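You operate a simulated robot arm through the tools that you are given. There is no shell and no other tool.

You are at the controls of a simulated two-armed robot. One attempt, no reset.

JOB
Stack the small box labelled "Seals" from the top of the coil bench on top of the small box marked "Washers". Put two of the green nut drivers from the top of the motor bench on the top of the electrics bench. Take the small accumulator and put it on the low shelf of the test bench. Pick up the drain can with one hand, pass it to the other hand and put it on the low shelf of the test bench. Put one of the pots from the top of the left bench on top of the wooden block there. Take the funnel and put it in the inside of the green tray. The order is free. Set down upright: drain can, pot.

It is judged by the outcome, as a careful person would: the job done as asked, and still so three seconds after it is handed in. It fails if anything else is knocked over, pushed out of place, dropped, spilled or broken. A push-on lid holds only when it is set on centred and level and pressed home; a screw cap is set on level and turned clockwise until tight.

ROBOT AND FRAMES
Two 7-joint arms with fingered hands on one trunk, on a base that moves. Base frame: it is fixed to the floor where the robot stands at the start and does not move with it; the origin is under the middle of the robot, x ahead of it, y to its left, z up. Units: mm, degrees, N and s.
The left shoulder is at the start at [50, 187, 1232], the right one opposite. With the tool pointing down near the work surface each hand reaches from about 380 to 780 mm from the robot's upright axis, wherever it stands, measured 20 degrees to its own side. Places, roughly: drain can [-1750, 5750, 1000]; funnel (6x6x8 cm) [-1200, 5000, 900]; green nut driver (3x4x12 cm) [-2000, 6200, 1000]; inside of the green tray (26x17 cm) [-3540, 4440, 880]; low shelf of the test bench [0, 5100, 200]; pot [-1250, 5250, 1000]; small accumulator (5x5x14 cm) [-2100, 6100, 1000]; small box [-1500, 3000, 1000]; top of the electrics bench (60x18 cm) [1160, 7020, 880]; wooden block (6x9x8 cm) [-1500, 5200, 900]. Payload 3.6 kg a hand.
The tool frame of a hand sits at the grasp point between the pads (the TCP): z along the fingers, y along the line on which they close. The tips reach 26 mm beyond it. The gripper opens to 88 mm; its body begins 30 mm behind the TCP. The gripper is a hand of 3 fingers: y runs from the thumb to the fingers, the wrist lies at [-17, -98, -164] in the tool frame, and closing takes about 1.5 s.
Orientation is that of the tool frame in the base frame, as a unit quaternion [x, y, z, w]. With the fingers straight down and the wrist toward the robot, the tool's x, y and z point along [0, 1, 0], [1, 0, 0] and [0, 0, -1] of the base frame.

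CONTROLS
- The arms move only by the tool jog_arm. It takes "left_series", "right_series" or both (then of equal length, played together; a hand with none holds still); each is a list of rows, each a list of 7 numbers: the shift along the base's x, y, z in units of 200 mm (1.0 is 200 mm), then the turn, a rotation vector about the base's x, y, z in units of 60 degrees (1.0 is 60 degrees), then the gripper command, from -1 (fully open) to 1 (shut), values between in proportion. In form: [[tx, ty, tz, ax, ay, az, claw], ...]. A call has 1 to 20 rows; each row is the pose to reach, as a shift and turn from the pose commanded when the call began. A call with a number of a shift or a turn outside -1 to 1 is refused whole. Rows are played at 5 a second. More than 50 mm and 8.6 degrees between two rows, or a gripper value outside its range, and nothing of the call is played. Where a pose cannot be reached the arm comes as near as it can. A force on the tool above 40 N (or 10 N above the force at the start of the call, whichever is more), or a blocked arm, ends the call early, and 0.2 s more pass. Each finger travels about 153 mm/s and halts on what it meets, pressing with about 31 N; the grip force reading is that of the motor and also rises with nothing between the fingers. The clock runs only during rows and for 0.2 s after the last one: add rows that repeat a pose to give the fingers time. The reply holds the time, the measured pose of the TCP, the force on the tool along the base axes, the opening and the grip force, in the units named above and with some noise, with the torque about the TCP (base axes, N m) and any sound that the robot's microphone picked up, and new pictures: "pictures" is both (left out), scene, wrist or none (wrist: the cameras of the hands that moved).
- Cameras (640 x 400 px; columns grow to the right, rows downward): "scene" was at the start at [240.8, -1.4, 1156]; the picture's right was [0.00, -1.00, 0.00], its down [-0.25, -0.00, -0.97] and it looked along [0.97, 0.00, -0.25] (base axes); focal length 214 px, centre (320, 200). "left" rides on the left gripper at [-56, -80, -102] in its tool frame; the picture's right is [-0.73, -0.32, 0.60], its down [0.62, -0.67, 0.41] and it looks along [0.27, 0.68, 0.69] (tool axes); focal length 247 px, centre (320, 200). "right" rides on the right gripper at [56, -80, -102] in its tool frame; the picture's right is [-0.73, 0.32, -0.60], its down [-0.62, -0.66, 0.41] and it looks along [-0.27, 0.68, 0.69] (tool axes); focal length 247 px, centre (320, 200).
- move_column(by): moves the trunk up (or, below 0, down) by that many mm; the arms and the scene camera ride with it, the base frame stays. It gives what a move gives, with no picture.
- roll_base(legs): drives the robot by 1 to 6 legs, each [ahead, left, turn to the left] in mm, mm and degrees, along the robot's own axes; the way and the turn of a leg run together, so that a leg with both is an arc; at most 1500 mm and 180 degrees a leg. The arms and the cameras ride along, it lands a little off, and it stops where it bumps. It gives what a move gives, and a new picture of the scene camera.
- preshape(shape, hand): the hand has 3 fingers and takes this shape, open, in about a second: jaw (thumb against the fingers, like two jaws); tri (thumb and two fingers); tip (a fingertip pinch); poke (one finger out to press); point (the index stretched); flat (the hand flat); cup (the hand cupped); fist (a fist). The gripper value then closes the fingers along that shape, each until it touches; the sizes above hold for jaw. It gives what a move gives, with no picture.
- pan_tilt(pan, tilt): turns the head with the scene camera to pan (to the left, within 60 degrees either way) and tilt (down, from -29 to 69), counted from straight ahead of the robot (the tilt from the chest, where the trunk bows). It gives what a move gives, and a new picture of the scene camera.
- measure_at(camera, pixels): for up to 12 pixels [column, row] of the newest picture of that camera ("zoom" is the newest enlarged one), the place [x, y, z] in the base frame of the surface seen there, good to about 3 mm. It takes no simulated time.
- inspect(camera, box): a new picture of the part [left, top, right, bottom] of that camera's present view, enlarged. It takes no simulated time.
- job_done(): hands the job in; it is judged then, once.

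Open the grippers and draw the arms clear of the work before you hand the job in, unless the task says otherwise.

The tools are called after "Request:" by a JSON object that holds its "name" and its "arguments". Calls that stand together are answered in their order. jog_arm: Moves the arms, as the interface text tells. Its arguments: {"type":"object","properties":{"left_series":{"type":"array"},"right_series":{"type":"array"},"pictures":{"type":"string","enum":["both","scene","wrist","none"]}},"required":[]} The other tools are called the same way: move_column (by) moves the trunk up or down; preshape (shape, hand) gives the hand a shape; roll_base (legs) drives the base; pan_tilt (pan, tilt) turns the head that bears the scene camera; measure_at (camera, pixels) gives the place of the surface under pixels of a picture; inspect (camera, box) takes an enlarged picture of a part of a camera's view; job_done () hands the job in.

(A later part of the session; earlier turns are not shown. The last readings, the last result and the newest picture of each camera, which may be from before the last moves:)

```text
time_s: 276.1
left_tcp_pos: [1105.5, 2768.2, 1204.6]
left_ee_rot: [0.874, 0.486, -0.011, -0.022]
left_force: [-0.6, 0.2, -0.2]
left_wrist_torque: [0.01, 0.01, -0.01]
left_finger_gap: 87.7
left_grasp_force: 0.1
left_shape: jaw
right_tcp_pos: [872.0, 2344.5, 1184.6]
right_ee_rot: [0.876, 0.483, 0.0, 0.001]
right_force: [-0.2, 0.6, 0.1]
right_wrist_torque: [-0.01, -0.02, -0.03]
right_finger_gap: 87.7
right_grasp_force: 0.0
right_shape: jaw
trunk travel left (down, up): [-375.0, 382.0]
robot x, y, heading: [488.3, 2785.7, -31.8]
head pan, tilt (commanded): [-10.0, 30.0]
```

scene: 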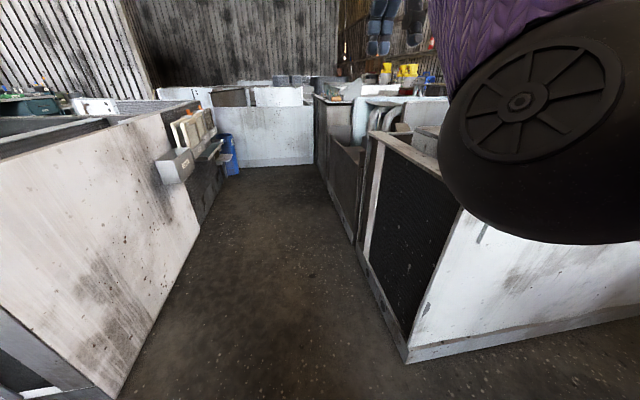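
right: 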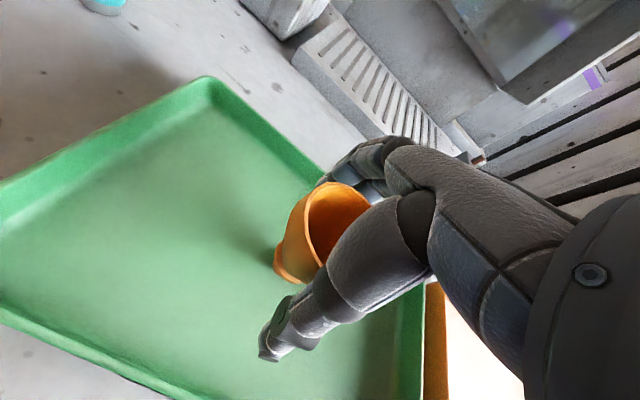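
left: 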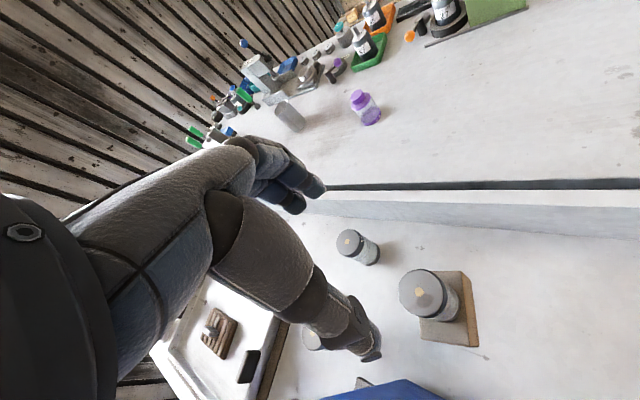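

I'm at the open end of the aisle. I turn left to face along the cross aisle and look for the rear aisle.

Request:
{"name": "roll_base", "arguments": {"legs": [[0, 0, 90]]}}

Request:
{"name": "pan_tilt", "arguments": {"pan": 20, "tilt": 15}}

```text
time_s: 280.3
left_tcp_pos: [502.6, 3407.6, 1206.1]
left_ee_rot: [0.271, 0.962, -0.022, -0.008]
left_force: [0.3, -0.4, 0.5]
left_wrist_torque: [-0.03, -0.01, 0.03]
left_finger_gap: 87.6
left_grasp_force: 0.0
left_shape: jaw
right_tcp_pos: [927.0, 3178.1, 1184.2]
right_ee_rot: [0.275, 0.961, 0.001, 0.0]
right_force: [0.2, -0.7, 0.3]
right_wrist_torque: [0.01, 0.02, 0.02]
right_finger_gap: 87.7
right_grasp_force: 0.1
right_shape: jaw
trunk travel left (down, up): [-375.0, 382.0]
robot x, y, heading: [484.6, 2791.6, 58.4]
head pan, tilt (commanded): [-10.0, 30.0]
```

scene: 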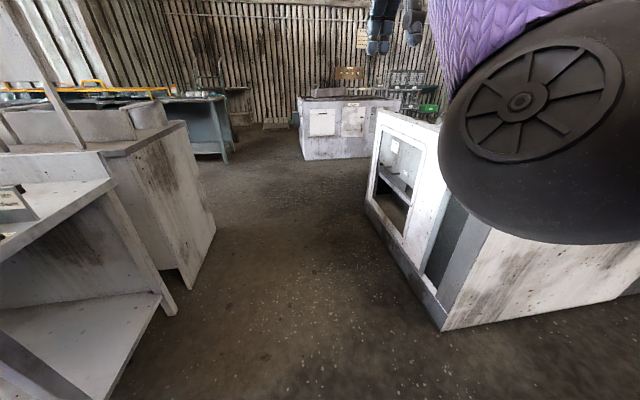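

```text
time_s: 281.3
left_tcp_pos: [502.1, 3407.5, 1203.8]
left_ee_rot: [0.271, 0.962, -0.022, -0.007]
left_force: [-0.2, 0.4, -0.2]
left_wrist_torque: [-0.01, -0.02, 0.02]
left_finger_gap: 87.7
left_grasp_force: 0.1
left_shape: jaw
right_tcp_pos: [927.0, 3178.5, 1183.6]
right_ee_rot: [0.276, 0.961, 0.001, 0.0]
right_force: [-0.4, 0.0, -0.8]
right_wrist_torque: [-0.01, 0.0, 0.01]
right_finger_gap: 87.7
right_grasp_force: 0.0
right_shape: jaw
trunk travel left (down, up): [-375.0, 382.0]
robot x, y, heading: [487.7, 2787.9, 58.5]
head pan, tilt (commanded): [20.0, 15.0]
```

scene: 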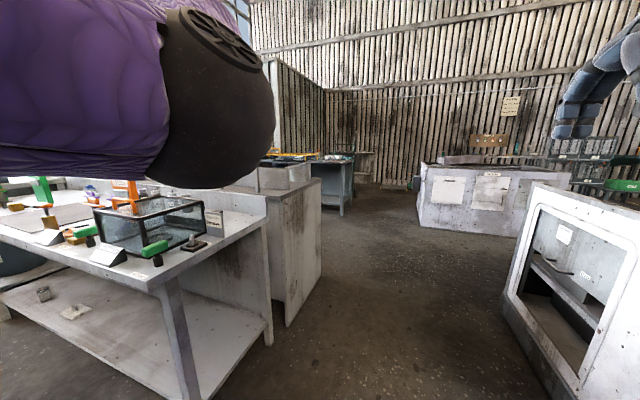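

I measure the obstacles ahead: cabinet end, teal table, white island.

Request:
{"name": "measure_at", "arguments": {"camera": "scene", "pixels": [[290, 320], [320, 250], [340, 210], [350, 165], [418, 222], [430, 180], [565, 195], [510, 300], [410, 190], [370, 185], [400, 250], [270, 340]]}}

Request:
{"name": "inspect", "arguments": {"camera": "scene", "box": [240, 130, 420, 240]}}

```text
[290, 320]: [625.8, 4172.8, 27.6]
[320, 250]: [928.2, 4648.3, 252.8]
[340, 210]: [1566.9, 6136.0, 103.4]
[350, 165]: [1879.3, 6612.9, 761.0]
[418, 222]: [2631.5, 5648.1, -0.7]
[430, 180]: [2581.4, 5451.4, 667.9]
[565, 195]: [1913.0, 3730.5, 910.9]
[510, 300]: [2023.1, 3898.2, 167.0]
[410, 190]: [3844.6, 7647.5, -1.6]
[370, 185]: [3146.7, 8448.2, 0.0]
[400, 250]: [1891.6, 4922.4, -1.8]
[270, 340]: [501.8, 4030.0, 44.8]
```

```text
3.56 times, centred on (330, 185) of scene
```

zoom: 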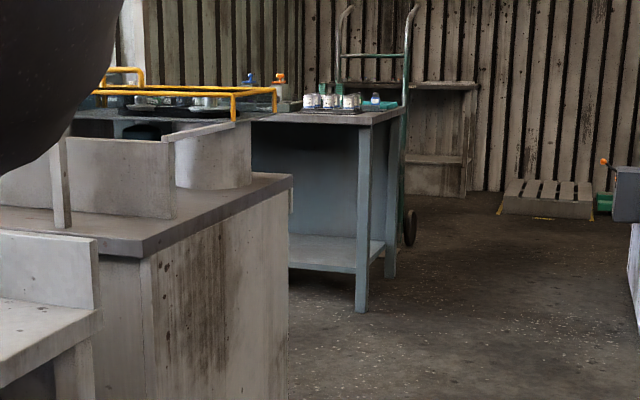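

The rear aisle lies between n≈4417 and n≈6014. I drive ahead 2500 mm and turn left into it.

Request:
{"name": "roll_base", "arguments": {"legs": [[0, 0, -1], [1500, 0, 0], [1000, 0, 0], [0, 0, 90]]}}

Request:
{"name": "pan_tilt", "arguments": {"pan": 0, "tilt": 15}}

```text
time_s: 297.7
left_tcp_pos: [1251.4, 4942.4, 1204.4]
left_ee_rot: [-0.464, 0.886, -0.021, 0.011]
left_force: [-0.2, -0.5, -0.2]
left_wrist_torque: [-0.03, -0.02, 0.02]
left_finger_gap: 87.6
left_grasp_force: 0.1
left_shape: jaw
right_tcp_pos: [1505.4, 5355.6, 1184.6]
right_ee_rot: [-0.46, 0.888, 0.001, -0.001]
right_force: [-0.2, 0.8, 0.4]
right_wrist_torque: [-0.03, 0.03, 0.05]
right_finger_gap: 87.8
right_grasp_force: 0.0
right_shape: jaw
trunk travel left (down, up): [-375.0, 382.0]
robot x, y, heading: [1869.6, 4894.6, 145.4]
head pan, tilt (commanded): [20.0, 15.0]
```

scene: 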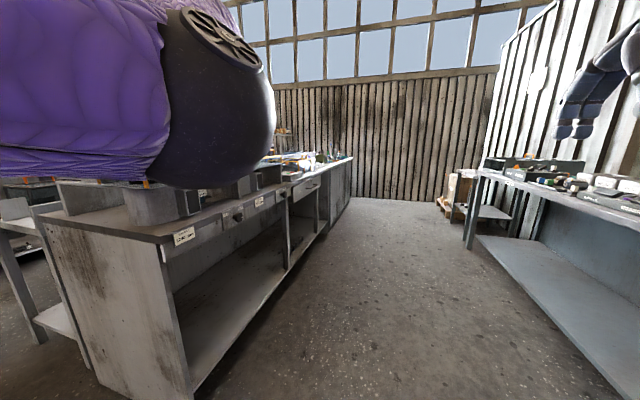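

```text
time_s: 298.5
left_tcp_pos: [1251.0, 4942.9, 1205.1]
left_ee_rot: [-0.464, 0.885, -0.022, 0.011]
left_force: [-0.1, 0.4, -0.7]
left_wrist_torque: [0.01, 0.02, -0.01]
left_finger_gap: 87.6
left_grasp_force: 0.0
left_shape: jaw
right_tcp_pos: [1505.1, 5354.3, 1184.9]
right_ee_rot: [-0.46, 0.888, 0.001, -0.001]
right_force: [-0.7, 0.2, 0.6]
right_wrist_torque: [0.03, 0.05, 0.01]
right_finger_gap: 87.5
right_grasp_force: 0.0
right_shape: jaw
trunk travel left (down, up): [-375.0, 382.0]
robot x, y, heading: [1865.9, 4891.5, 145.2]
head pan, tilt (commanded): [0.0, 15.0]
```

scene: 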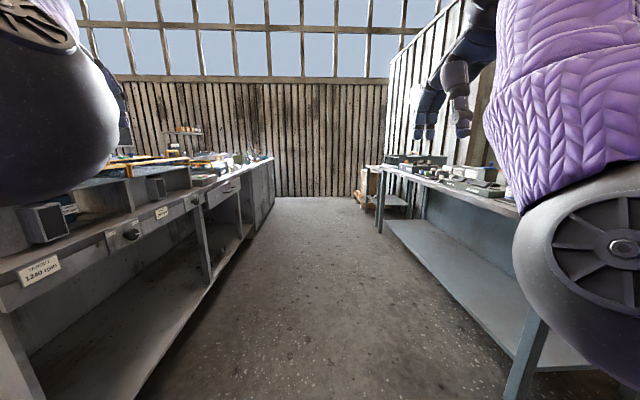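

I'm in the rear aisle: the long test bench with low shelf on the left, motor bench beyond, electrics bench on the right. I normalise the left arm posture first.

Request:
{"name": "jog_arm", "arguments": {"left_series": [[-0.02, 0.16, -0.07, 0.009, 0.012, 0, -1], [-0.05, 0.32, -0.14, 0.018, 0.025, 0, -1], [-0.07, 0.475, -0.22, 0.0275, 0.038, 0, -1], [-0.07, 0.475, -0.3, 0.0275, 0.038, 0, -1]], "pictures": "none"}}

Request:
{"name": "inspect", "arguments": {"camera": "scene", "box": [100, 110, 340, 260]}}

Request:
{"name": "inspect", "arguments": {"camera": "scene", "box": [350, 130, 520, 236]}}

```text
time_s: 299.5
left_tcp_pos: [1236.5, 5036.7, 1144.0]
left_ee_rot: [-0.463, 0.886, 0.001, -0.001]
left_force: [0.6, 0.2, 0.3]
left_wrist_torque: [0.03, 0.0, 0.02]
left_finger_gap: 87.8
left_grasp_force: 0.1
left_shape: jaw
right_tcp_pos: [1504.2, 5354.6, 1185.2]
right_ee_rot: [-0.461, 0.887, 0.0, 0.0]
right_force: [0.4, 0.0, -0.2]
right_wrist_torque: [0.01, -0.01, 0.02]
right_finger_gap: 87.7
right_grasp_force: 0.1
right_shape: jaw
trunk travel left (down, up): [-375.0, 382.0]
robot x, y, heading: [1870.7, 4887.2, 145.2]
head pan, tilt (commanded): [0.0, 15.0]
```

```text
2.67 times, centred on (220, 185) of scene
```

zoom: 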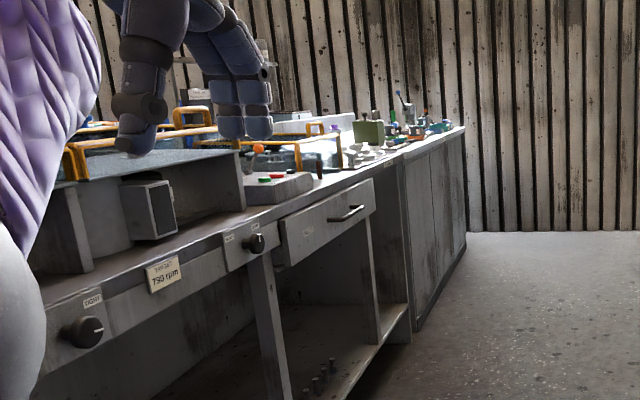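

```text
3.76 times, centred on (435, 183) of scene
```

zoom: 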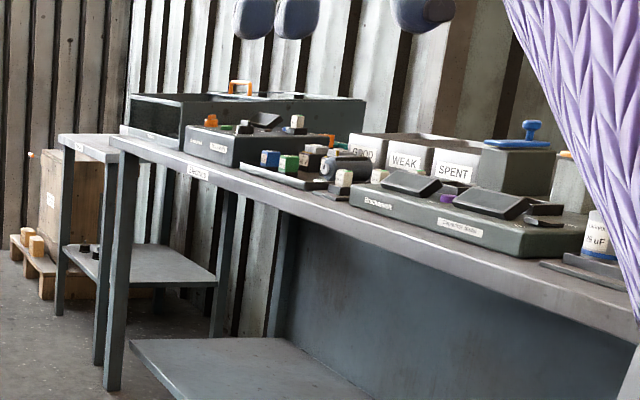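

I drive 1900 mm down the aisle and look again.

Request:
{"name": "roll_base", "arguments": {"legs": [[0, 0, 2], [1500, 0, 0], [400, 0, 0]]}}

Request:
{"name": "pan_tilt", "arguments": {"pan": 45, "tilt": 30}}

Request:
{"name": "pan_tilt", "arguments": {"pan": -50, "tilt": 25}}

```text
time_s: 309.4
left_tcp_pos: [-367.8, 6036.1, 1144.1]
left_ee_rot: [-0.483, 0.876, 0.0, -0.001]
left_force: [0.1, 0.4, -1.2]
left_wrist_torque: [-0.03, -0.03, -0.02]
left_finger_gap: 87.7
left_grasp_force: 0.1
left_shape: jaw
right_tcp_pos: [-112.9, 6363.3, 1184.0]
right_ee_rot: [-0.48, 0.877, 0.001, -0.001]
right_force: [0.4, 0.3, 0.3]
right_wrist_torque: [0.01, -0.02, 0.04]
right_finger_gap: 87.7
right_grasp_force: 0.0
right_shape: jaw
trunk travel left (down, up): [-375.0, 382.0]
robot x, y, heading: [270.8, 5914.8, 147.5]
head pan, tilt (commanded): [0.0, 15.0]
```

scene: 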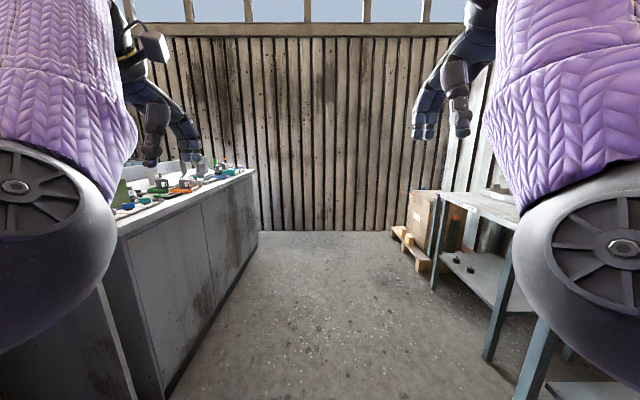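

```text
time_s: 310.5
left_tcp_pos: [-367.0, 6034.4, 1144.3]
left_ee_rot: [-0.483, 0.876, 0.0, -0.001]
left_force: [0.1, -0.4, 0.0]
left_wrist_torque: [-0.01, 0.01, -0.01]
left_finger_gap: 87.9
left_grasp_force: 0.1
left_shape: jaw
right_tcp_pos: [-112.7, 6364.2, 1184.4]
right_ee_rot: [-0.478, 0.878, 0.001, -0.001]
right_force: [0.1, 0.0, 0.0]
right_wrist_torque: [0.0, 0.0, -0.02]
right_finger_gap: 87.7
right_grasp_force: 0.1
right_shape: jaw
trunk travel left (down, up): [-375.0, 382.0]
robot x, y, heading: [268.1, 5914.4, 147.4]
head pan, tilt (commanded): [45.0, 30.0]
```

scene: 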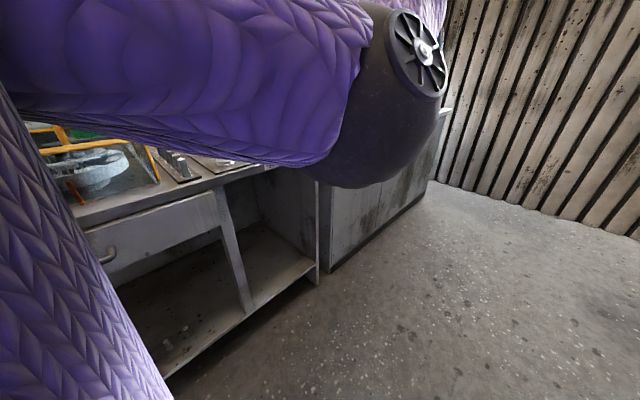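

```text
time_s: 312.2
left_tcp_pos: [-366.2, 6035.7, 1144.7]
left_ee_rot: [-0.483, 0.875, 0.0, -0.001]
left_force: [0.5, -0.1, 0.0]
left_wrist_torque: [-0.01, 0.02, 0.02]
left_finger_gap: 87.6
left_grasp_force: 0.0
left_shape: jaw
right_tcp_pos: [-112.0, 6363.5, 1185.7]
right_ee_rot: [-0.479, 0.878, 0.0, -0.001]
right_force: [0.1, -0.2, 0.7]
right_wrist_torque: [-0.01, -0.01, 0.0]
right_finger_gap: 88.0
right_grasp_force: 0.1
right_shape: jaw
trunk travel left (down, up): [-375.0, 382.0]
robot x, y, heading: [269.9, 5917.0, 147.4]
head pan, tilt (commanded): [-50.0, 25.0]
```

scene: 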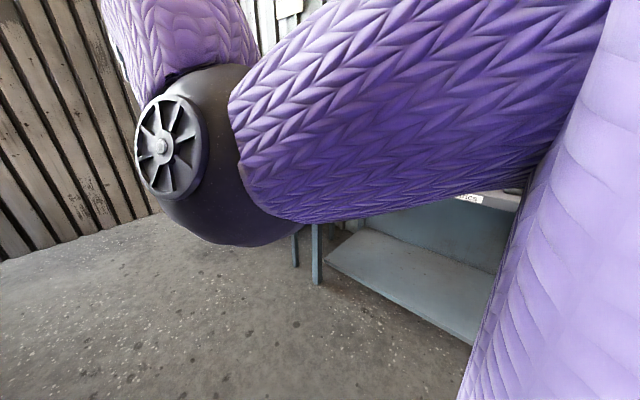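

I continue 1500 mm along the aisle and turn left to face the motor bench.

Request:
{"name": "roll_base", "arguments": {"legs": [[1500, 0, 0], [0, 0, 90]]}}

Request:
{"name": "pan_tilt", "arguments": {"pan": 0, "tilt": 28}}

```text
time_s: 323.4
left_tcp_pos: [-1114.3, 6081.4, 1144.4]
left_ee_rot: [0.959, -0.284, 0.001, 0.001]
left_force: [-0.5, -0.1, 0.4]
left_wrist_torque: [0.0, -0.02, -0.02]
left_finger_gap: 87.7
left_grasp_force: 0.1
left_shape: jaw
right_tcp_pos: [-1437.0, 6341.5, 1183.3]
right_ee_rot: [0.958, -0.288, -0.001, 0.002]
right_force: [0.0, -0.6, 0.5]
right_wrist_torque: [0.01, 0.01, -0.02]
right_finger_gap: 87.8
right_grasp_force: 0.0
right_shape: jaw
trunk travel left (down, up): [-375.0, 382.0]
robot x, y, heading: [-985.4, 6715.3, -123.0]
head pan, tilt (commanded): [-50.0, 25.0]
```

scene: 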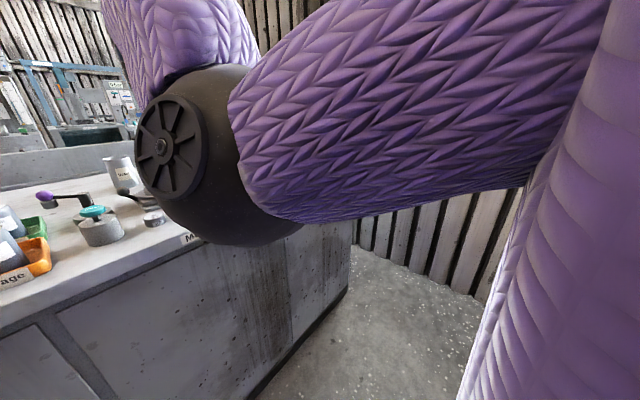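

```text
time_s: 324.6
left_tcp_pos: [-1112.1, 6081.4, 1144.1]
left_ee_rot: [0.959, -0.284, 0.0, 0.001]
left_force: [-0.4, -0.5, -0.5]
left_wrist_torque: [0.0, -0.02, -0.02]
left_finger_gap: 88.0
left_grasp_force: 0.1
left_shape: jaw
right_tcp_pos: [-1436.7, 6340.7, 1184.3]
right_ee_rot: [0.958, -0.288, 0.0, 0.0]
right_force: [0.3, 1.2, 0.1]
right_wrist_torque: [-0.01, -0.01, 0.04]
right_finger_gap: 87.6
right_grasp_force: 0.1
right_shape: jaw
trunk travel left (down, up): [-375.0, 382.0]
robot x, y, heading: [-985.0, 6719.1, -123.2]
head pan, tilt (commanded): [0.0, 28.0]
```

scene: 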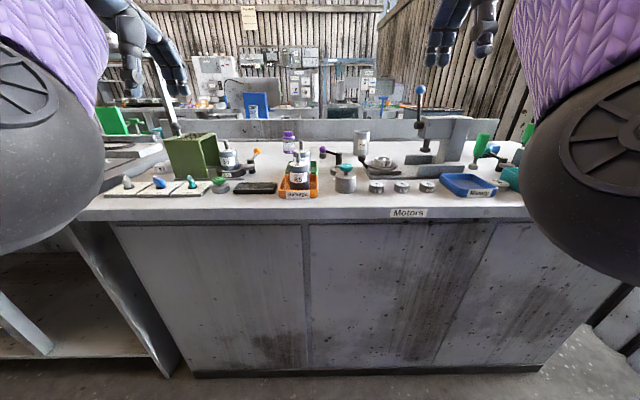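

The "Motors" bench is in front. I zoom to identify the accumulator, drain can and green nut drivers.

Request:
{"name": "inspect", "arguments": {"camera": "scene", "box": [90, 90, 330, 220]}}

Request:
{"name": "inspect", "arguments": {"camera": "scene", "box": [320, 80, 560, 220]}}

```text
2.67 times, centred on (210, 155) of scene
```

zoom: 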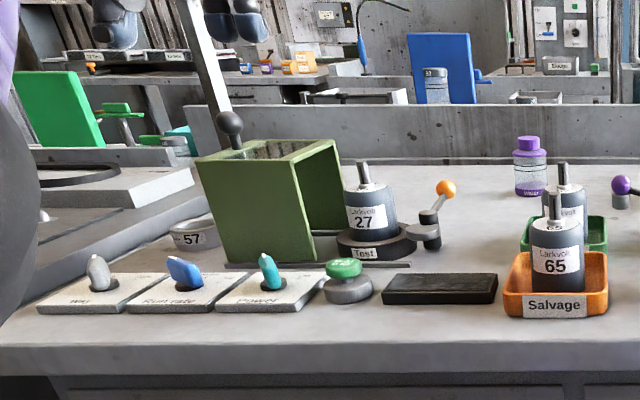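

```text
2.67 times, centred on (440, 150) of scene
```

zoom: 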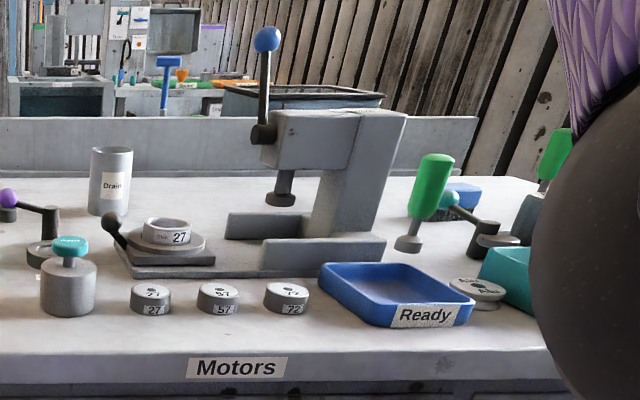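

The "Drain" can stands at zoom (110,180), green nut drivers at (430,200) and (560,150). I sidestep right 450 mm to face that end.

Request:
{"name": "roll_base", "arguments": {"legs": [[0, -450, 0]]}}

Request:
{"name": "inspect", "arguments": {"camera": "scene", "box": [150, 80, 350, 205]}}

Request:
{"name": "inspect", "arguments": {"camera": "scene", "box": [320, 80, 520, 205]}}

```text
time_s: 327.3
left_tcp_pos: [-1492.2, 6329.5, 1144.4]
left_ee_rot: [0.959, -0.283, 0.001, 0.001]
left_force: [0.3, -0.3, -0.1]
left_wrist_torque: [0.02, 0.01, 0.0]
left_finger_gap: 87.9
left_grasp_force: 0.0
left_shape: jaw
right_tcp_pos: [-1815.9, 6588.4, 1183.3]
right_ee_rot: [0.958, -0.288, 0.001, 0.001]
right_force: [-1.0, -0.1, -0.9]
right_wrist_torque: [-0.05, 0.03, -0.03]
right_finger_gap: 87.7
right_grasp_force: 0.1
right_shape: jaw
trunk travel left (down, up): [-375.0, 382.0]
robot x, y, heading: [-1361.8, 6965.4, -123.2]
head pan, tilt (commanded): [0.0, 28.0]
```

scene: 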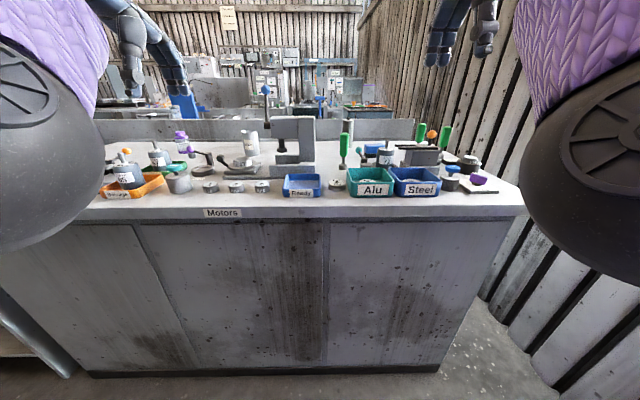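

```text
3.20 times, centred on (250, 142) of scene
```

zoom: 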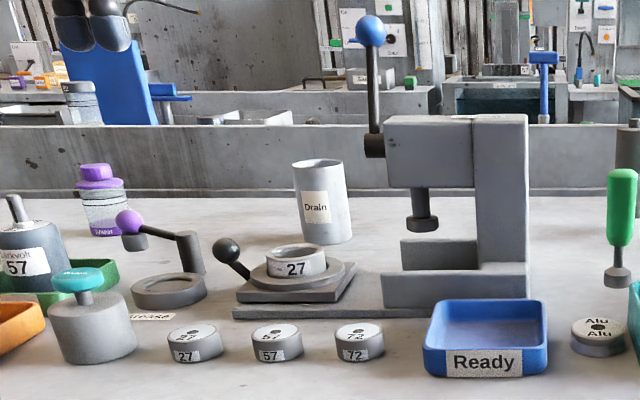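

```text
3.20 times, centred on (420, 142) of scene
```

zoom: 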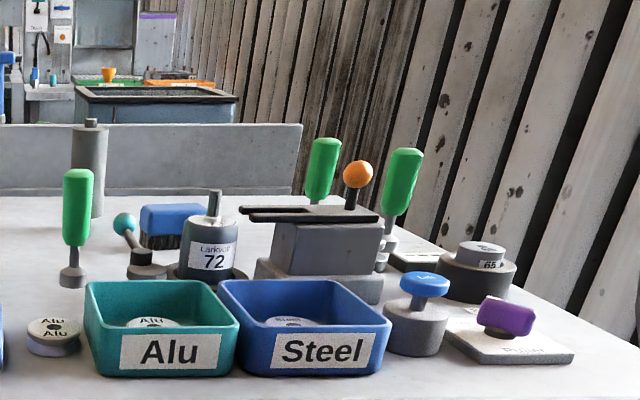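

The small accumulator is the grey cylinder with a nipple at (90,165); nut drivers at (77,225), (322,170) and (400,185). I measure them all.

Request:
{"name": "measure_at", "arguments": {"camera": "zoom", "pixels": [[77, 180], [77, 235], [72, 275], [90, 130], [90, 165], [102, 210], [322, 145], [320, 190], [402, 155], [395, 205], [380, 245], [90, 122]]}}

Request:
{"name": "inspect", "arguments": {"camera": "scene", "box": [150, 80, 350, 205]}}

Request:
{"name": "measure_at", "arguments": {"camera": "zoom", "pixels": [[318, 165], [320, 200], [325, 238], [297, 200], [344, 200], [370, 30], [375, 90], [480, 120], [450, 290], [250, 290], [100, 170], [300, 380]]}}

```text
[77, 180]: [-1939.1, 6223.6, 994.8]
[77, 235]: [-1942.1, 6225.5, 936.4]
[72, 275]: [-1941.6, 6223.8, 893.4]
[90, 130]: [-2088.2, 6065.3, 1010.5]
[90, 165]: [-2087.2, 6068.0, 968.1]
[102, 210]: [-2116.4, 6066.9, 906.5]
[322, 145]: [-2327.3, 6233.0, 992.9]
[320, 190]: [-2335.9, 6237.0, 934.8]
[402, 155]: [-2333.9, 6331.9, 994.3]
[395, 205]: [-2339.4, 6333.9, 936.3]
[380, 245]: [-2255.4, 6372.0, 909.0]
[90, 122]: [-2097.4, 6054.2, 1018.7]
```

```text
3.20 times, centred on (250, 142) of scene
```

zoom: 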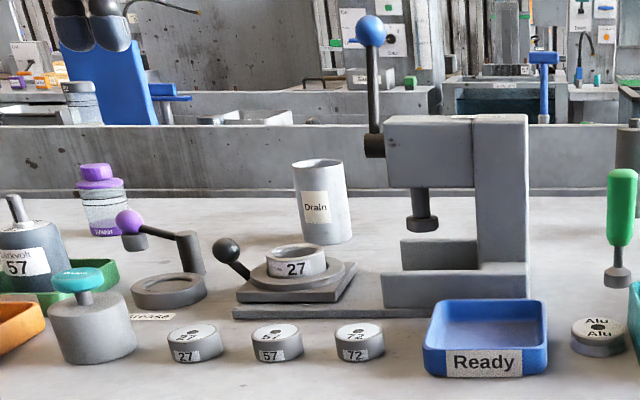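

```text
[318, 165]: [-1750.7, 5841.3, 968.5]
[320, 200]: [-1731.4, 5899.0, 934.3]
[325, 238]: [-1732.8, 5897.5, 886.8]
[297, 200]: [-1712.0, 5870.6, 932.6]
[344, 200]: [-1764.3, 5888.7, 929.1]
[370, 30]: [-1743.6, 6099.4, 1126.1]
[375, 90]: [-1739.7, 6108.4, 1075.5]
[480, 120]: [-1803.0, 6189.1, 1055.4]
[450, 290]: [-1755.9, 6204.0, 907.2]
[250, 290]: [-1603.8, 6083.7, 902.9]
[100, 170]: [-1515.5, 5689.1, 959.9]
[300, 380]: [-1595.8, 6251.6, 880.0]
```

The can is open-topped, ~Ø57 × 90 mm at (-1743, 5873); accumulator near (-2097, 6048). First I take two nut drivers. I measure the bench front edge and end before driving in.

Request:
{"name": "measure_at", "arguments": {"camera": "scene", "pixels": [[222, 212], [400, 212], [510, 205], [300, 300], [300, 360], [440, 360], [515, 195], [470, 160], [400, 165], [330, 190], [550, 300], [480, 280]]}}

```text
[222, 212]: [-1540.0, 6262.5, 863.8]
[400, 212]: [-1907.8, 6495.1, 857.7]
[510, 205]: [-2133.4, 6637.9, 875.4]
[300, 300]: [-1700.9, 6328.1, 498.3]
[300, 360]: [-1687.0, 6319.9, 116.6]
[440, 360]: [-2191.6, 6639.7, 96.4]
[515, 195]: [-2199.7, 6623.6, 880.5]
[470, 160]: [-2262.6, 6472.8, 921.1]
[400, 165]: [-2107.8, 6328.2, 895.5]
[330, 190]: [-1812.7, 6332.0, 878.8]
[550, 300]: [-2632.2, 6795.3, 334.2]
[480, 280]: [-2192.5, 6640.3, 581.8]
```

Front edge is at n≈4451. I raise the left hand (press lever ball reaches 1126 mm), sidestep right, then move up to the bench.

Request:
{"name": "jog_arm", "arguments": {"left_series": [[0, 0, 0.2, 0, 0, 0, -1], [0, 0, 0.35, 0, 0, 0, -1]], "pictures": "none"}}

Request:
{"name": "roll_base", "arguments": {"legs": [[0, -294, 0.6], [400, 0, 0]]}}

Request:
{"name": "pan_tilt", "arguments": {"pan": 0, "tilt": 40}}

```text
time_s: 327.9
left_tcp_pos: [-1491.3, 6329.7, 1213.6]
left_ee_rot: [0.959, -0.284, 0.001, 0.001]
left_force: [-0.2, -0.1, 0.2]
left_wrist_torque: [0.01, 0.0, 0.05]
left_finger_gap: 87.8
left_grasp_force: 0.0
left_shape: jaw
right_tcp_pos: [-1815.2, 6587.5, 1184.0]
right_ee_rot: [0.957, -0.288, -0.001, 0.001]
right_force: [-0.3, -0.2, 0.6]
right_wrist_torque: [0.01, 0.01, -0.03]
right_finger_gap: 87.8
right_grasp_force: 0.1
right_shape: jaw
trunk travel left (down, up): [-375.0, 382.0]
robot x, y, heading: [-1362.4, 6966.4, -123.0]
head pan, tilt (commanded): [0.0, 28.0]
```

```text
time_s: 332.0
left_tcp_pos: [-1948.9, 6149.3, 1213.4]
left_ee_rot: [0.961, -0.277, 0.001, 0.001]
left_force: [-0.6, -0.4, 0.5]
left_wrist_torque: [0.01, 0.0, -0.02]
left_finger_gap: 87.9
left_grasp_force: 0.0
left_shape: jaw
right_tcp_pos: [-2275.3, 6404.0, 1183.9]
right_ee_rot: [0.959, -0.282, -0.001, 0.001]
right_force: [0.2, -0.2, 0.7]
right_wrist_torque: [0.02, -0.06, 0.01]
right_finger_gap: 87.7
right_grasp_force: 0.1
right_shape: jaw
trunk travel left (down, up): [-375.0, 382.0]
robot x, y, heading: [-1828.4, 6783.8, -122.6]
head pan, tilt (commanded): [0.0, 28.0]
```

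scene: 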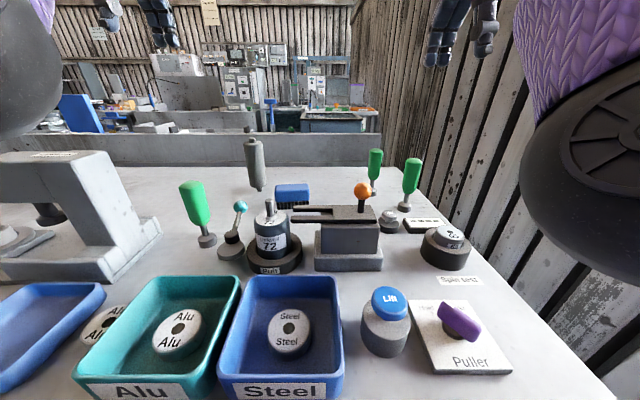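

```text
time_s: 332.8
left_tcp_pos: [-1948.0, 6149.0, 1214.5]
left_ee_rot: [0.961, -0.277, 0.001, 0.002]
left_force: [1.2, -0.6, -0.1]
left_wrist_torque: [-0.03, 0.0, 0.01]
left_finger_gap: 87.6
left_grasp_force: 0.0
left_shape: jaw
right_tcp_pos: [-2275.4, 6404.8, 1185.6]
right_ee_rot: [0.959, -0.283, 0.0, 0.001]
right_force: [-0.2, -0.3, -0.2]
right_wrist_torque: [-0.02, 0.01, 0.0]
right_finger_gap: 87.7
right_grasp_force: 0.1
right_shape: jaw
trunk travel left (down, up): [-375.0, 382.0]
robot x, y, heading: [-1827.3, 6783.9, -122.6]
head pan, tilt (commanded): [0.0, 40.0]
```

scene: 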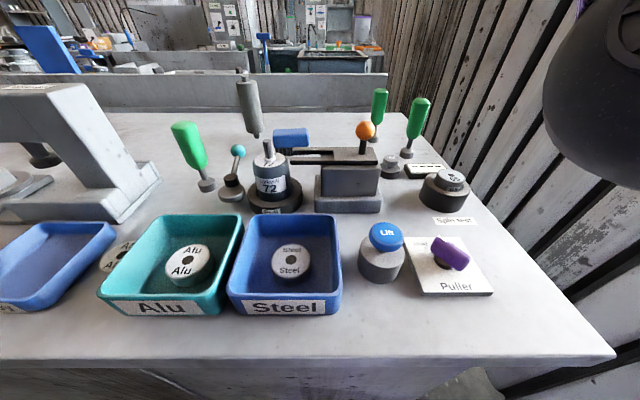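

I zoom on the nut drivers to get their exact axes and heights.

Request:
{"name": "inspect", "arguments": {"camera": "scene", "box": [150, 70, 310, 210]}}

Request:
{"name": "measure_at", "arguments": {"camera": "zoom", "pixels": [[110, 155], [90, 200], [125, 200], [115, 255], [120, 310], [110, 330], [135, 325], [255, 110], [255, 60], [240, 160], [275, 160], [280, 195]]}}

Request:
{"name": "inspect", "arguments": {"camera": "scene", "box": [330, 70, 490, 210]}}

Request:
{"name": "measure_at", "arguments": {"camera": "zoom", "pixels": [[250, 80], [255, 105], [270, 110], [240, 150], [233, 185], [222, 215], [238, 215], [143, 60], [145, 90], [140, 130], [135, 175], [160, 190]]}}

```text
2.86 times, centred on (230, 140) of scene
```

zoom: 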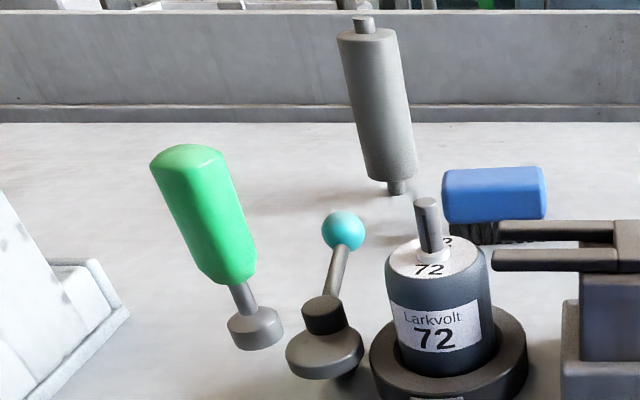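

```text
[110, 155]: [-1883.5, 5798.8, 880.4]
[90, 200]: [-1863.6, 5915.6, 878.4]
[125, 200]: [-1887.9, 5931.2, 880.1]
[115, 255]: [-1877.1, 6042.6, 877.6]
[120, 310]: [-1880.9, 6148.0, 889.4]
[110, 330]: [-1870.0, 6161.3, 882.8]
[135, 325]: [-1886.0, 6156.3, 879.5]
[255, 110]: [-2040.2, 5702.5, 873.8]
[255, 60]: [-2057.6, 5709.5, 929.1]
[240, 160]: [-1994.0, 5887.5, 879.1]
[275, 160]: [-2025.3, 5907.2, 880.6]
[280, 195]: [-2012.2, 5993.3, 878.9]
```

```text
2.86 times, centred on (410, 140) of scene
```

zoom: 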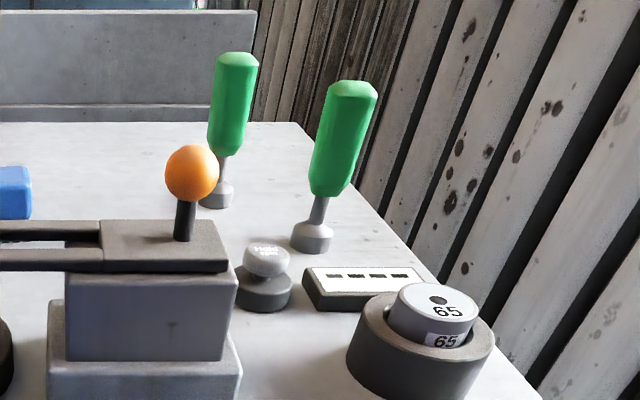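

```text
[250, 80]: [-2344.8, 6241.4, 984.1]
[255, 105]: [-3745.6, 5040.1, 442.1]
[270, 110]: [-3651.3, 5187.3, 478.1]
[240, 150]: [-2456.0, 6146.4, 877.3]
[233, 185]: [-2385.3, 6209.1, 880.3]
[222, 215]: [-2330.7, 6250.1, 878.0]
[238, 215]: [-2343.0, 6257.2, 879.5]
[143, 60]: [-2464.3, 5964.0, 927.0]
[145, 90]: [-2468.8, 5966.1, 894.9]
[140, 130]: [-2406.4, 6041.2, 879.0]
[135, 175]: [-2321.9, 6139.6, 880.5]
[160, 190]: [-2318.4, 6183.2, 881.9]
```

Request:
{"name": "measure_at", "arguments": {"camera": "zoom", "pixels": [[237, 56], [232, 100], [226, 145], [214, 195], [352, 86], [345, 120], [335, 180], [312, 235], [322, 150], [362, 120], [265, 255], [200, 170]]}}

Request:
{"name": "inspect", "arguments": {"camera": "scene", "box": [150, 70, 310, 210]}}

Request:
{"name": "measure_at", "arguments": {"camera": "zoom", "pixels": [[188, 152], [165, 180], [225, 180], [210, 220], [230, 275], [255, 325], [340, 230], [362, 20], [365, 45], [345, 100], [405, 100], [385, 170]]}}

```text
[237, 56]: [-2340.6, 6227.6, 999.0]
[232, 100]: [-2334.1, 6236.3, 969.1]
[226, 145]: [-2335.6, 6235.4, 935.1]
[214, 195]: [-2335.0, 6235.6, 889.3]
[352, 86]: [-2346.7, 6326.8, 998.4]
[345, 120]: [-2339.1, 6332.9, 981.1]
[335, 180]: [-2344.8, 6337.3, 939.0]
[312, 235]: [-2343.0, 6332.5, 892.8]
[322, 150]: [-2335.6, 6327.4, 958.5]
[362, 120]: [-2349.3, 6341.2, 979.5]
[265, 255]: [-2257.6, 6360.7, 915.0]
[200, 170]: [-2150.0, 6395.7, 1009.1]
```

```text
2.86 times, centred on (230, 140) of scene
```

zoom: 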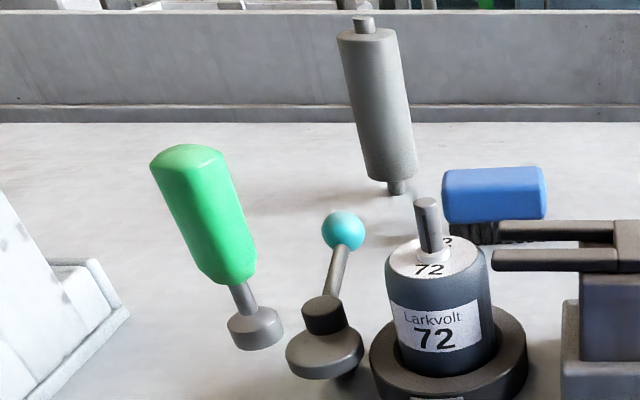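

```text
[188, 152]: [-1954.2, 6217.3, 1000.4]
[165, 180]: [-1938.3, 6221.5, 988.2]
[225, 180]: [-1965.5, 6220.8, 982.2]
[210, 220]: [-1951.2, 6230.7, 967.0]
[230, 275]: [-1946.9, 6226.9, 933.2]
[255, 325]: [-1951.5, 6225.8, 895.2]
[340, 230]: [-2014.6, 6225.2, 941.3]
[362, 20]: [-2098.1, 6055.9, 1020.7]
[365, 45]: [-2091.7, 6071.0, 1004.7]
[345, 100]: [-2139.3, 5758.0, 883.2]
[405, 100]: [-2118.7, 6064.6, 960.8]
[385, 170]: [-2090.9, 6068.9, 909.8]
```

Driver #1 stands at about (-1953, 6217), #3 at (-2347, 6325), both ~120 mm tall (880–1000). I move both hands above them (left over #1, right over #3).

Request:
{"name": "jog_arm", "arguments": {"left_series": [[0, 0.1, -0.1, 0, 0, 0, -1], [-0.01, 0.2, -0.22, 0, 0, 0, -1], [-0.02, 0.3, -0.36, 0, 0, 0, -1], [-0.025, 0.34, -0.5, 0, 0, 0, -1], [-0.025, 0.34, -0.6, 0, 0, 0, -1], [-0.025, 0.34, -0.6, 0, 0, 0, -1]], "right_series": [[-0.07, -0.08, -0.05, 0, 0, 0, -1], [-0.14, -0.16, -0.12, 0, 0, 0, -1], [-0.22, -0.24, -0.22, 0, 0, 0, -1], [-0.29, -0.32, -0.34, 0, 0, 0, -1], [-0.36, -0.4, -0.46, 0, 0, 0, -1], [-0.36, -0.4, -0.46, 0, 0, 0, -1]], "pictures": "both"}}

```text
time_s: 334.2
left_tcp_pos: [-1951.9, 6218.1, 1094.0]
left_ee_rot: [0.961, -0.277, 0.001, 0.001]
left_force: [0.2, -0.7, 0.1]
left_wrist_torque: [-0.01, 0.01, -0.02]
left_finger_gap: 87.8
left_grasp_force: 0.0
left_shape: jaw
right_tcp_pos: [-2346.6, 6325.2, 1091.2]
right_ee_rot: [0.959, -0.282, 0.0, 0.002]
right_force: [0.5, -0.2, 0.1]
right_wrist_torque: [0.03, -0.04, -0.05]
right_finger_gap: 87.8
right_grasp_force: 0.1
right_shape: jaw
trunk travel left (down, up): [-375.0, 382.0]
robot x, y, heading: [-1827.1, 6788.4, -122.5]
head pan, tilt (commanded): [0.0, 40.0]
```

scene: 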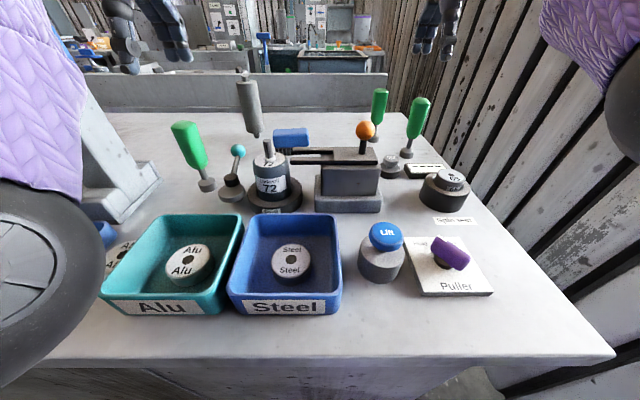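
right: 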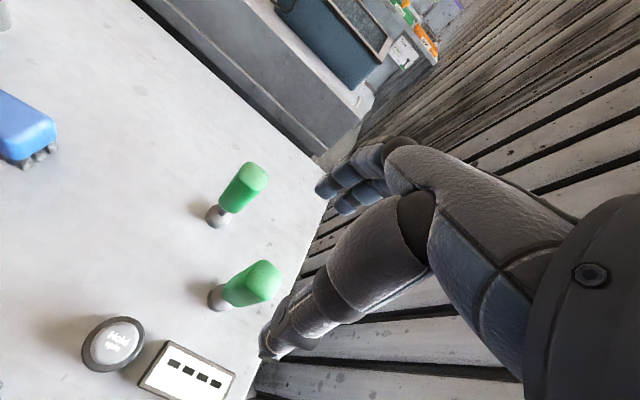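
left: 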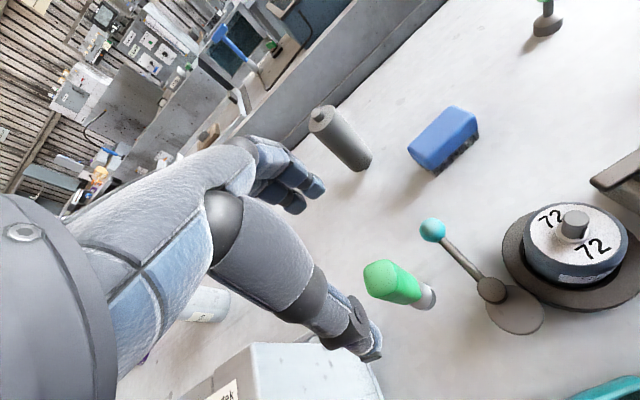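

I measure the handle tops in the wrist views: #3 at (265,277) right camera, #1 at (380,277) left camera.

Request:
{"name": "measure_at", "arguments": {"camera": "right", "pixels": [[265, 276], [255, 270], [276, 272], [262, 290], [272, 285], [254, 175], [218, 297], [235, 290]]}}

Request:
{"name": "measure_at", "arguments": {"camera": "left", "pixels": [[382, 278], [372, 270], [390, 270], [375, 288], [392, 287], [428, 297], [405, 288], [323, 117], [320, 110]]}}

```text
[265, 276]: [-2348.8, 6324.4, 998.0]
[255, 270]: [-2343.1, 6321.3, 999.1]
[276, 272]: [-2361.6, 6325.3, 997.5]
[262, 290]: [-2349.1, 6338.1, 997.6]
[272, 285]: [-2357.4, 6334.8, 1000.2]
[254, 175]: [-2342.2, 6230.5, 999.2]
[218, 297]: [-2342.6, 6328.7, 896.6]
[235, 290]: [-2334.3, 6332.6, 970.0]
```

```text
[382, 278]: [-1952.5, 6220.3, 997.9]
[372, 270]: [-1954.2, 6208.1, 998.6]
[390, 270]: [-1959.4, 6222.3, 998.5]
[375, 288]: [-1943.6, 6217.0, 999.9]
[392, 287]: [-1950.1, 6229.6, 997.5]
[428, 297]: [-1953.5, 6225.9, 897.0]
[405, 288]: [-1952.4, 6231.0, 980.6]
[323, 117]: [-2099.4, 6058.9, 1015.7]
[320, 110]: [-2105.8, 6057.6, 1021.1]
```

Both hands are centred (left on (-1952, 6219), right on (-2348, 6327)). I descend both to z≈975.

Request:
{"name": "jog_arm", "arguments": {"left_series": [[0, 0.003, -0.15, 0, 0, 0, -1], [0, 0.003, -0.3, 0, 0, 0, -1], [0, 0.003, -0.42, 0, 0, 0, -1], [0, 0.003, -0.52, 0, 0, 0, -1], [0, 0.003, -0.57, 0, 0, 0, -1], [0, 0.003, -0.595, 0, 0, 0, -1]], "right_series": [[-0.006, 0.008, -0.15, 0, 0, 0, -1], [-0.006, 0.008, -0.3, 0, 0, 0, -1], [-0.006, 0.008, -0.42, 0, 0, 0, -1], [-0.006, 0.008, -0.5, 0, 0, 0, -1], [-0.006, 0.008, -0.55, 0, 0, 0, -1], [-0.006, 0.008, -0.58, 0, 0, 0, -1]], "pictures": "both"}}

```text
time_s: 335.6
left_tcp_pos: [-1947.3, 6205.3, 988.8]
left_ee_rot: [0.963, -0.27, 0.002, 0.017]
left_force: [-0.5, 0.6, -0.3]
left_wrist_torque: [0.01, 0.02, 0.01]
left_finger_gap: 87.7
left_grasp_force: 0.1
left_shape: jaw
right_tcp_pos: [-2348.5, 6326.6, 976.2]
right_ee_rot: [0.959, -0.283, 0.0, 0.001]
right_force: [0.0, 0.5, -0.1]
right_wrist_torque: [0.02, 0.0, 0.01]
right_finger_gap: 87.9
right_grasp_force: 0.0
right_shape: jaw
trunk travel left (down, up): [-375.0, 382.0]
robot x, y, heading: [-1829.5, 6786.9, -122.2]
head pan, tilt (commanded): [0.0, 40.0]
```

scene: 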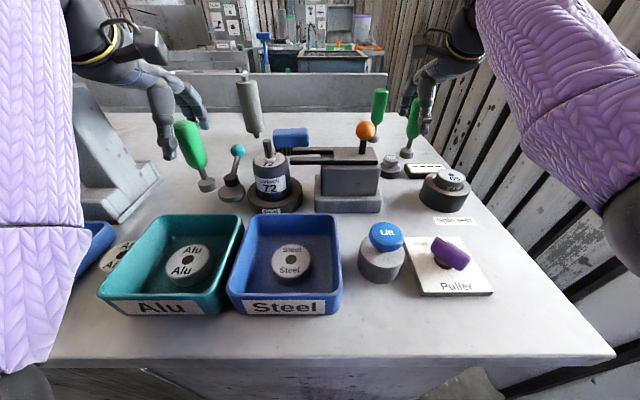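
right: 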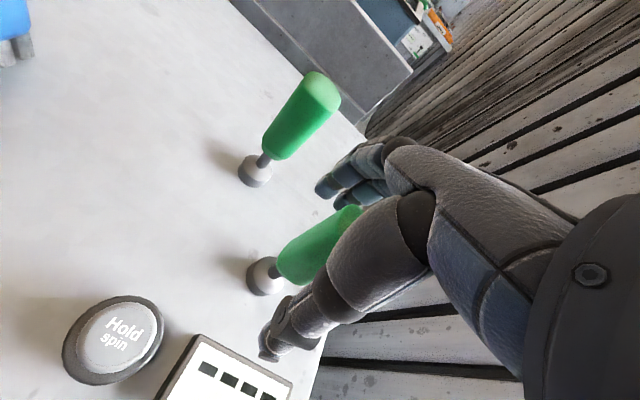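
left: 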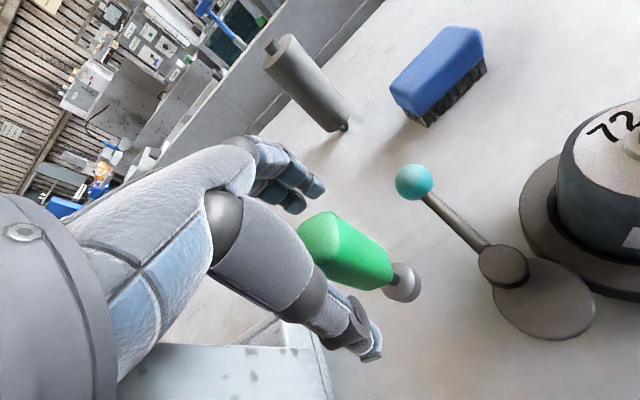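

The right hand is placed; the left lags (z 989, 13 mm off). I let it settle and read again.

Request:
{"name": "jog_arm", "arguments": {"left_series": [[0, 0, 0, 0, 0, 0, -1], [0, 0, 0, 0, 0, 0, -1], [0, 0, 0, 0, 0, 0, -1]], "pictures": "none"}}

```text
time_s: 336.4
left_tcp_pos: [-1947.6, 6206.2, 987.1]
left_ee_rot: [0.962, -0.271, 0.006, 0.014]
left_force: [0.5, -0.1, 0.0]
left_wrist_torque: [-0.03, -0.03, 0.0]
left_finger_gap: 87.8
left_grasp_force: 0.0
left_shape: jaw
right_tcp_pos: [-2348.3, 6327.2, 977.3]
right_ee_rot: [0.959, -0.282, 0.0, 0.0]
right_force: [0.2, 0.4, 0.9]
right_wrist_torque: [0.05, 0.0, 0.01]
right_finger_gap: 87.7
right_grasp_force: 0.1
right_shape: jaw
trunk travel left (down, up): [-375.0, 382.0]
robot x, y, heading: [-1829.1, 6789.6, -122.4]
head pan, tilt (commanded): [0.0, 40.0]
```

Left is hindered by something. First I close the right hand on driver #3 and lift it; then I check the left elbow.

Request:
{"name": "jog_arm", "arguments": {"right_series": [[0, 0, 0, 0, 0, 0, -0.4], [0, 0, 0, 0, 0, 0, 0.1], [0, 0, 0, 0, 0, 0, 0.6], [0, 0, 0, 0, 0, 0, 1], [0, 0, 0, 0, 0, 0, 1], [0, 0, 0, 0, 0, 0, 1], [0, 0, 0, 0, 0, 0, 1], [0, 0, 0, 0, 0, 0, 1]], "pictures": "none"}}

Request:
{"name": "pan_tilt", "arguments": {"pan": 35, "tilt": 55}}

```text
time_s: 338.2
left_tcp_pos: [-1944.5, 6207.6, 982.8]
left_ee_rot: [0.962, -0.272, 0.01, 0.012]
left_force: [0.1, -0.1, 0.4]
left_wrist_torque: [-0.03, 0.01, 0.0]
left_finger_gap: 88.0
left_grasp_force: 0.1
left_shape: jaw
right_tcp_pos: [-2348.5, 6326.0, 976.9]
right_ee_rot: [0.959, -0.282, 0.0, 0.001]
right_force: [0.4, -0.4, -0.2]
right_wrist_torque: [0.01, -0.02, 0.0]
right_finger_gap: 21.8
right_grasp_force: 31.7
right_shape: jaw
trunk travel left (down, up): [-375.0, 382.0]
robot x, y, heading: [-1827.4, 6785.9, -122.3]
head pan, tilt (commanded): [0.0, 40.0]
```

```text
time_s: 339.2
left_tcp_pos: [-1945.3, 6207.0, 981.1]
left_ee_rot: [0.962, -0.272, 0.011, 0.012]
left_force: [-0.1, -0.2, -0.9]
left_wrist_torque: [-0.01, 0.0, -0.02]
left_finger_gap: 87.7
left_grasp_force: 0.1
left_shape: jaw
right_tcp_pos: [-2348.5, 6327.3, 977.3]
right_ee_rot: [0.959, -0.282, -0.001, 0.001]
right_force: [-1.2, -0.2, 1.1]
right_wrist_torque: [-0.02, -0.01, 0.03]
right_finger_gap: 21.8
right_grasp_force: 31.0
right_shape: jaw
trunk travel left (down, up): [-375.0, 382.0]
robot x, y, heading: [-1826.2, 6789.5, -122.8]
head pan, tilt (commanded): [35.0, 55.0]
```

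scene: 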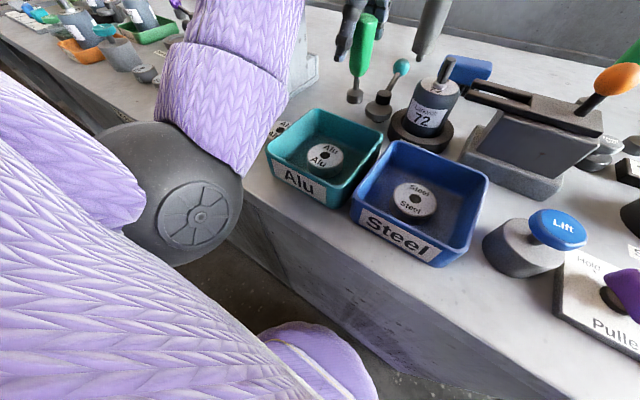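

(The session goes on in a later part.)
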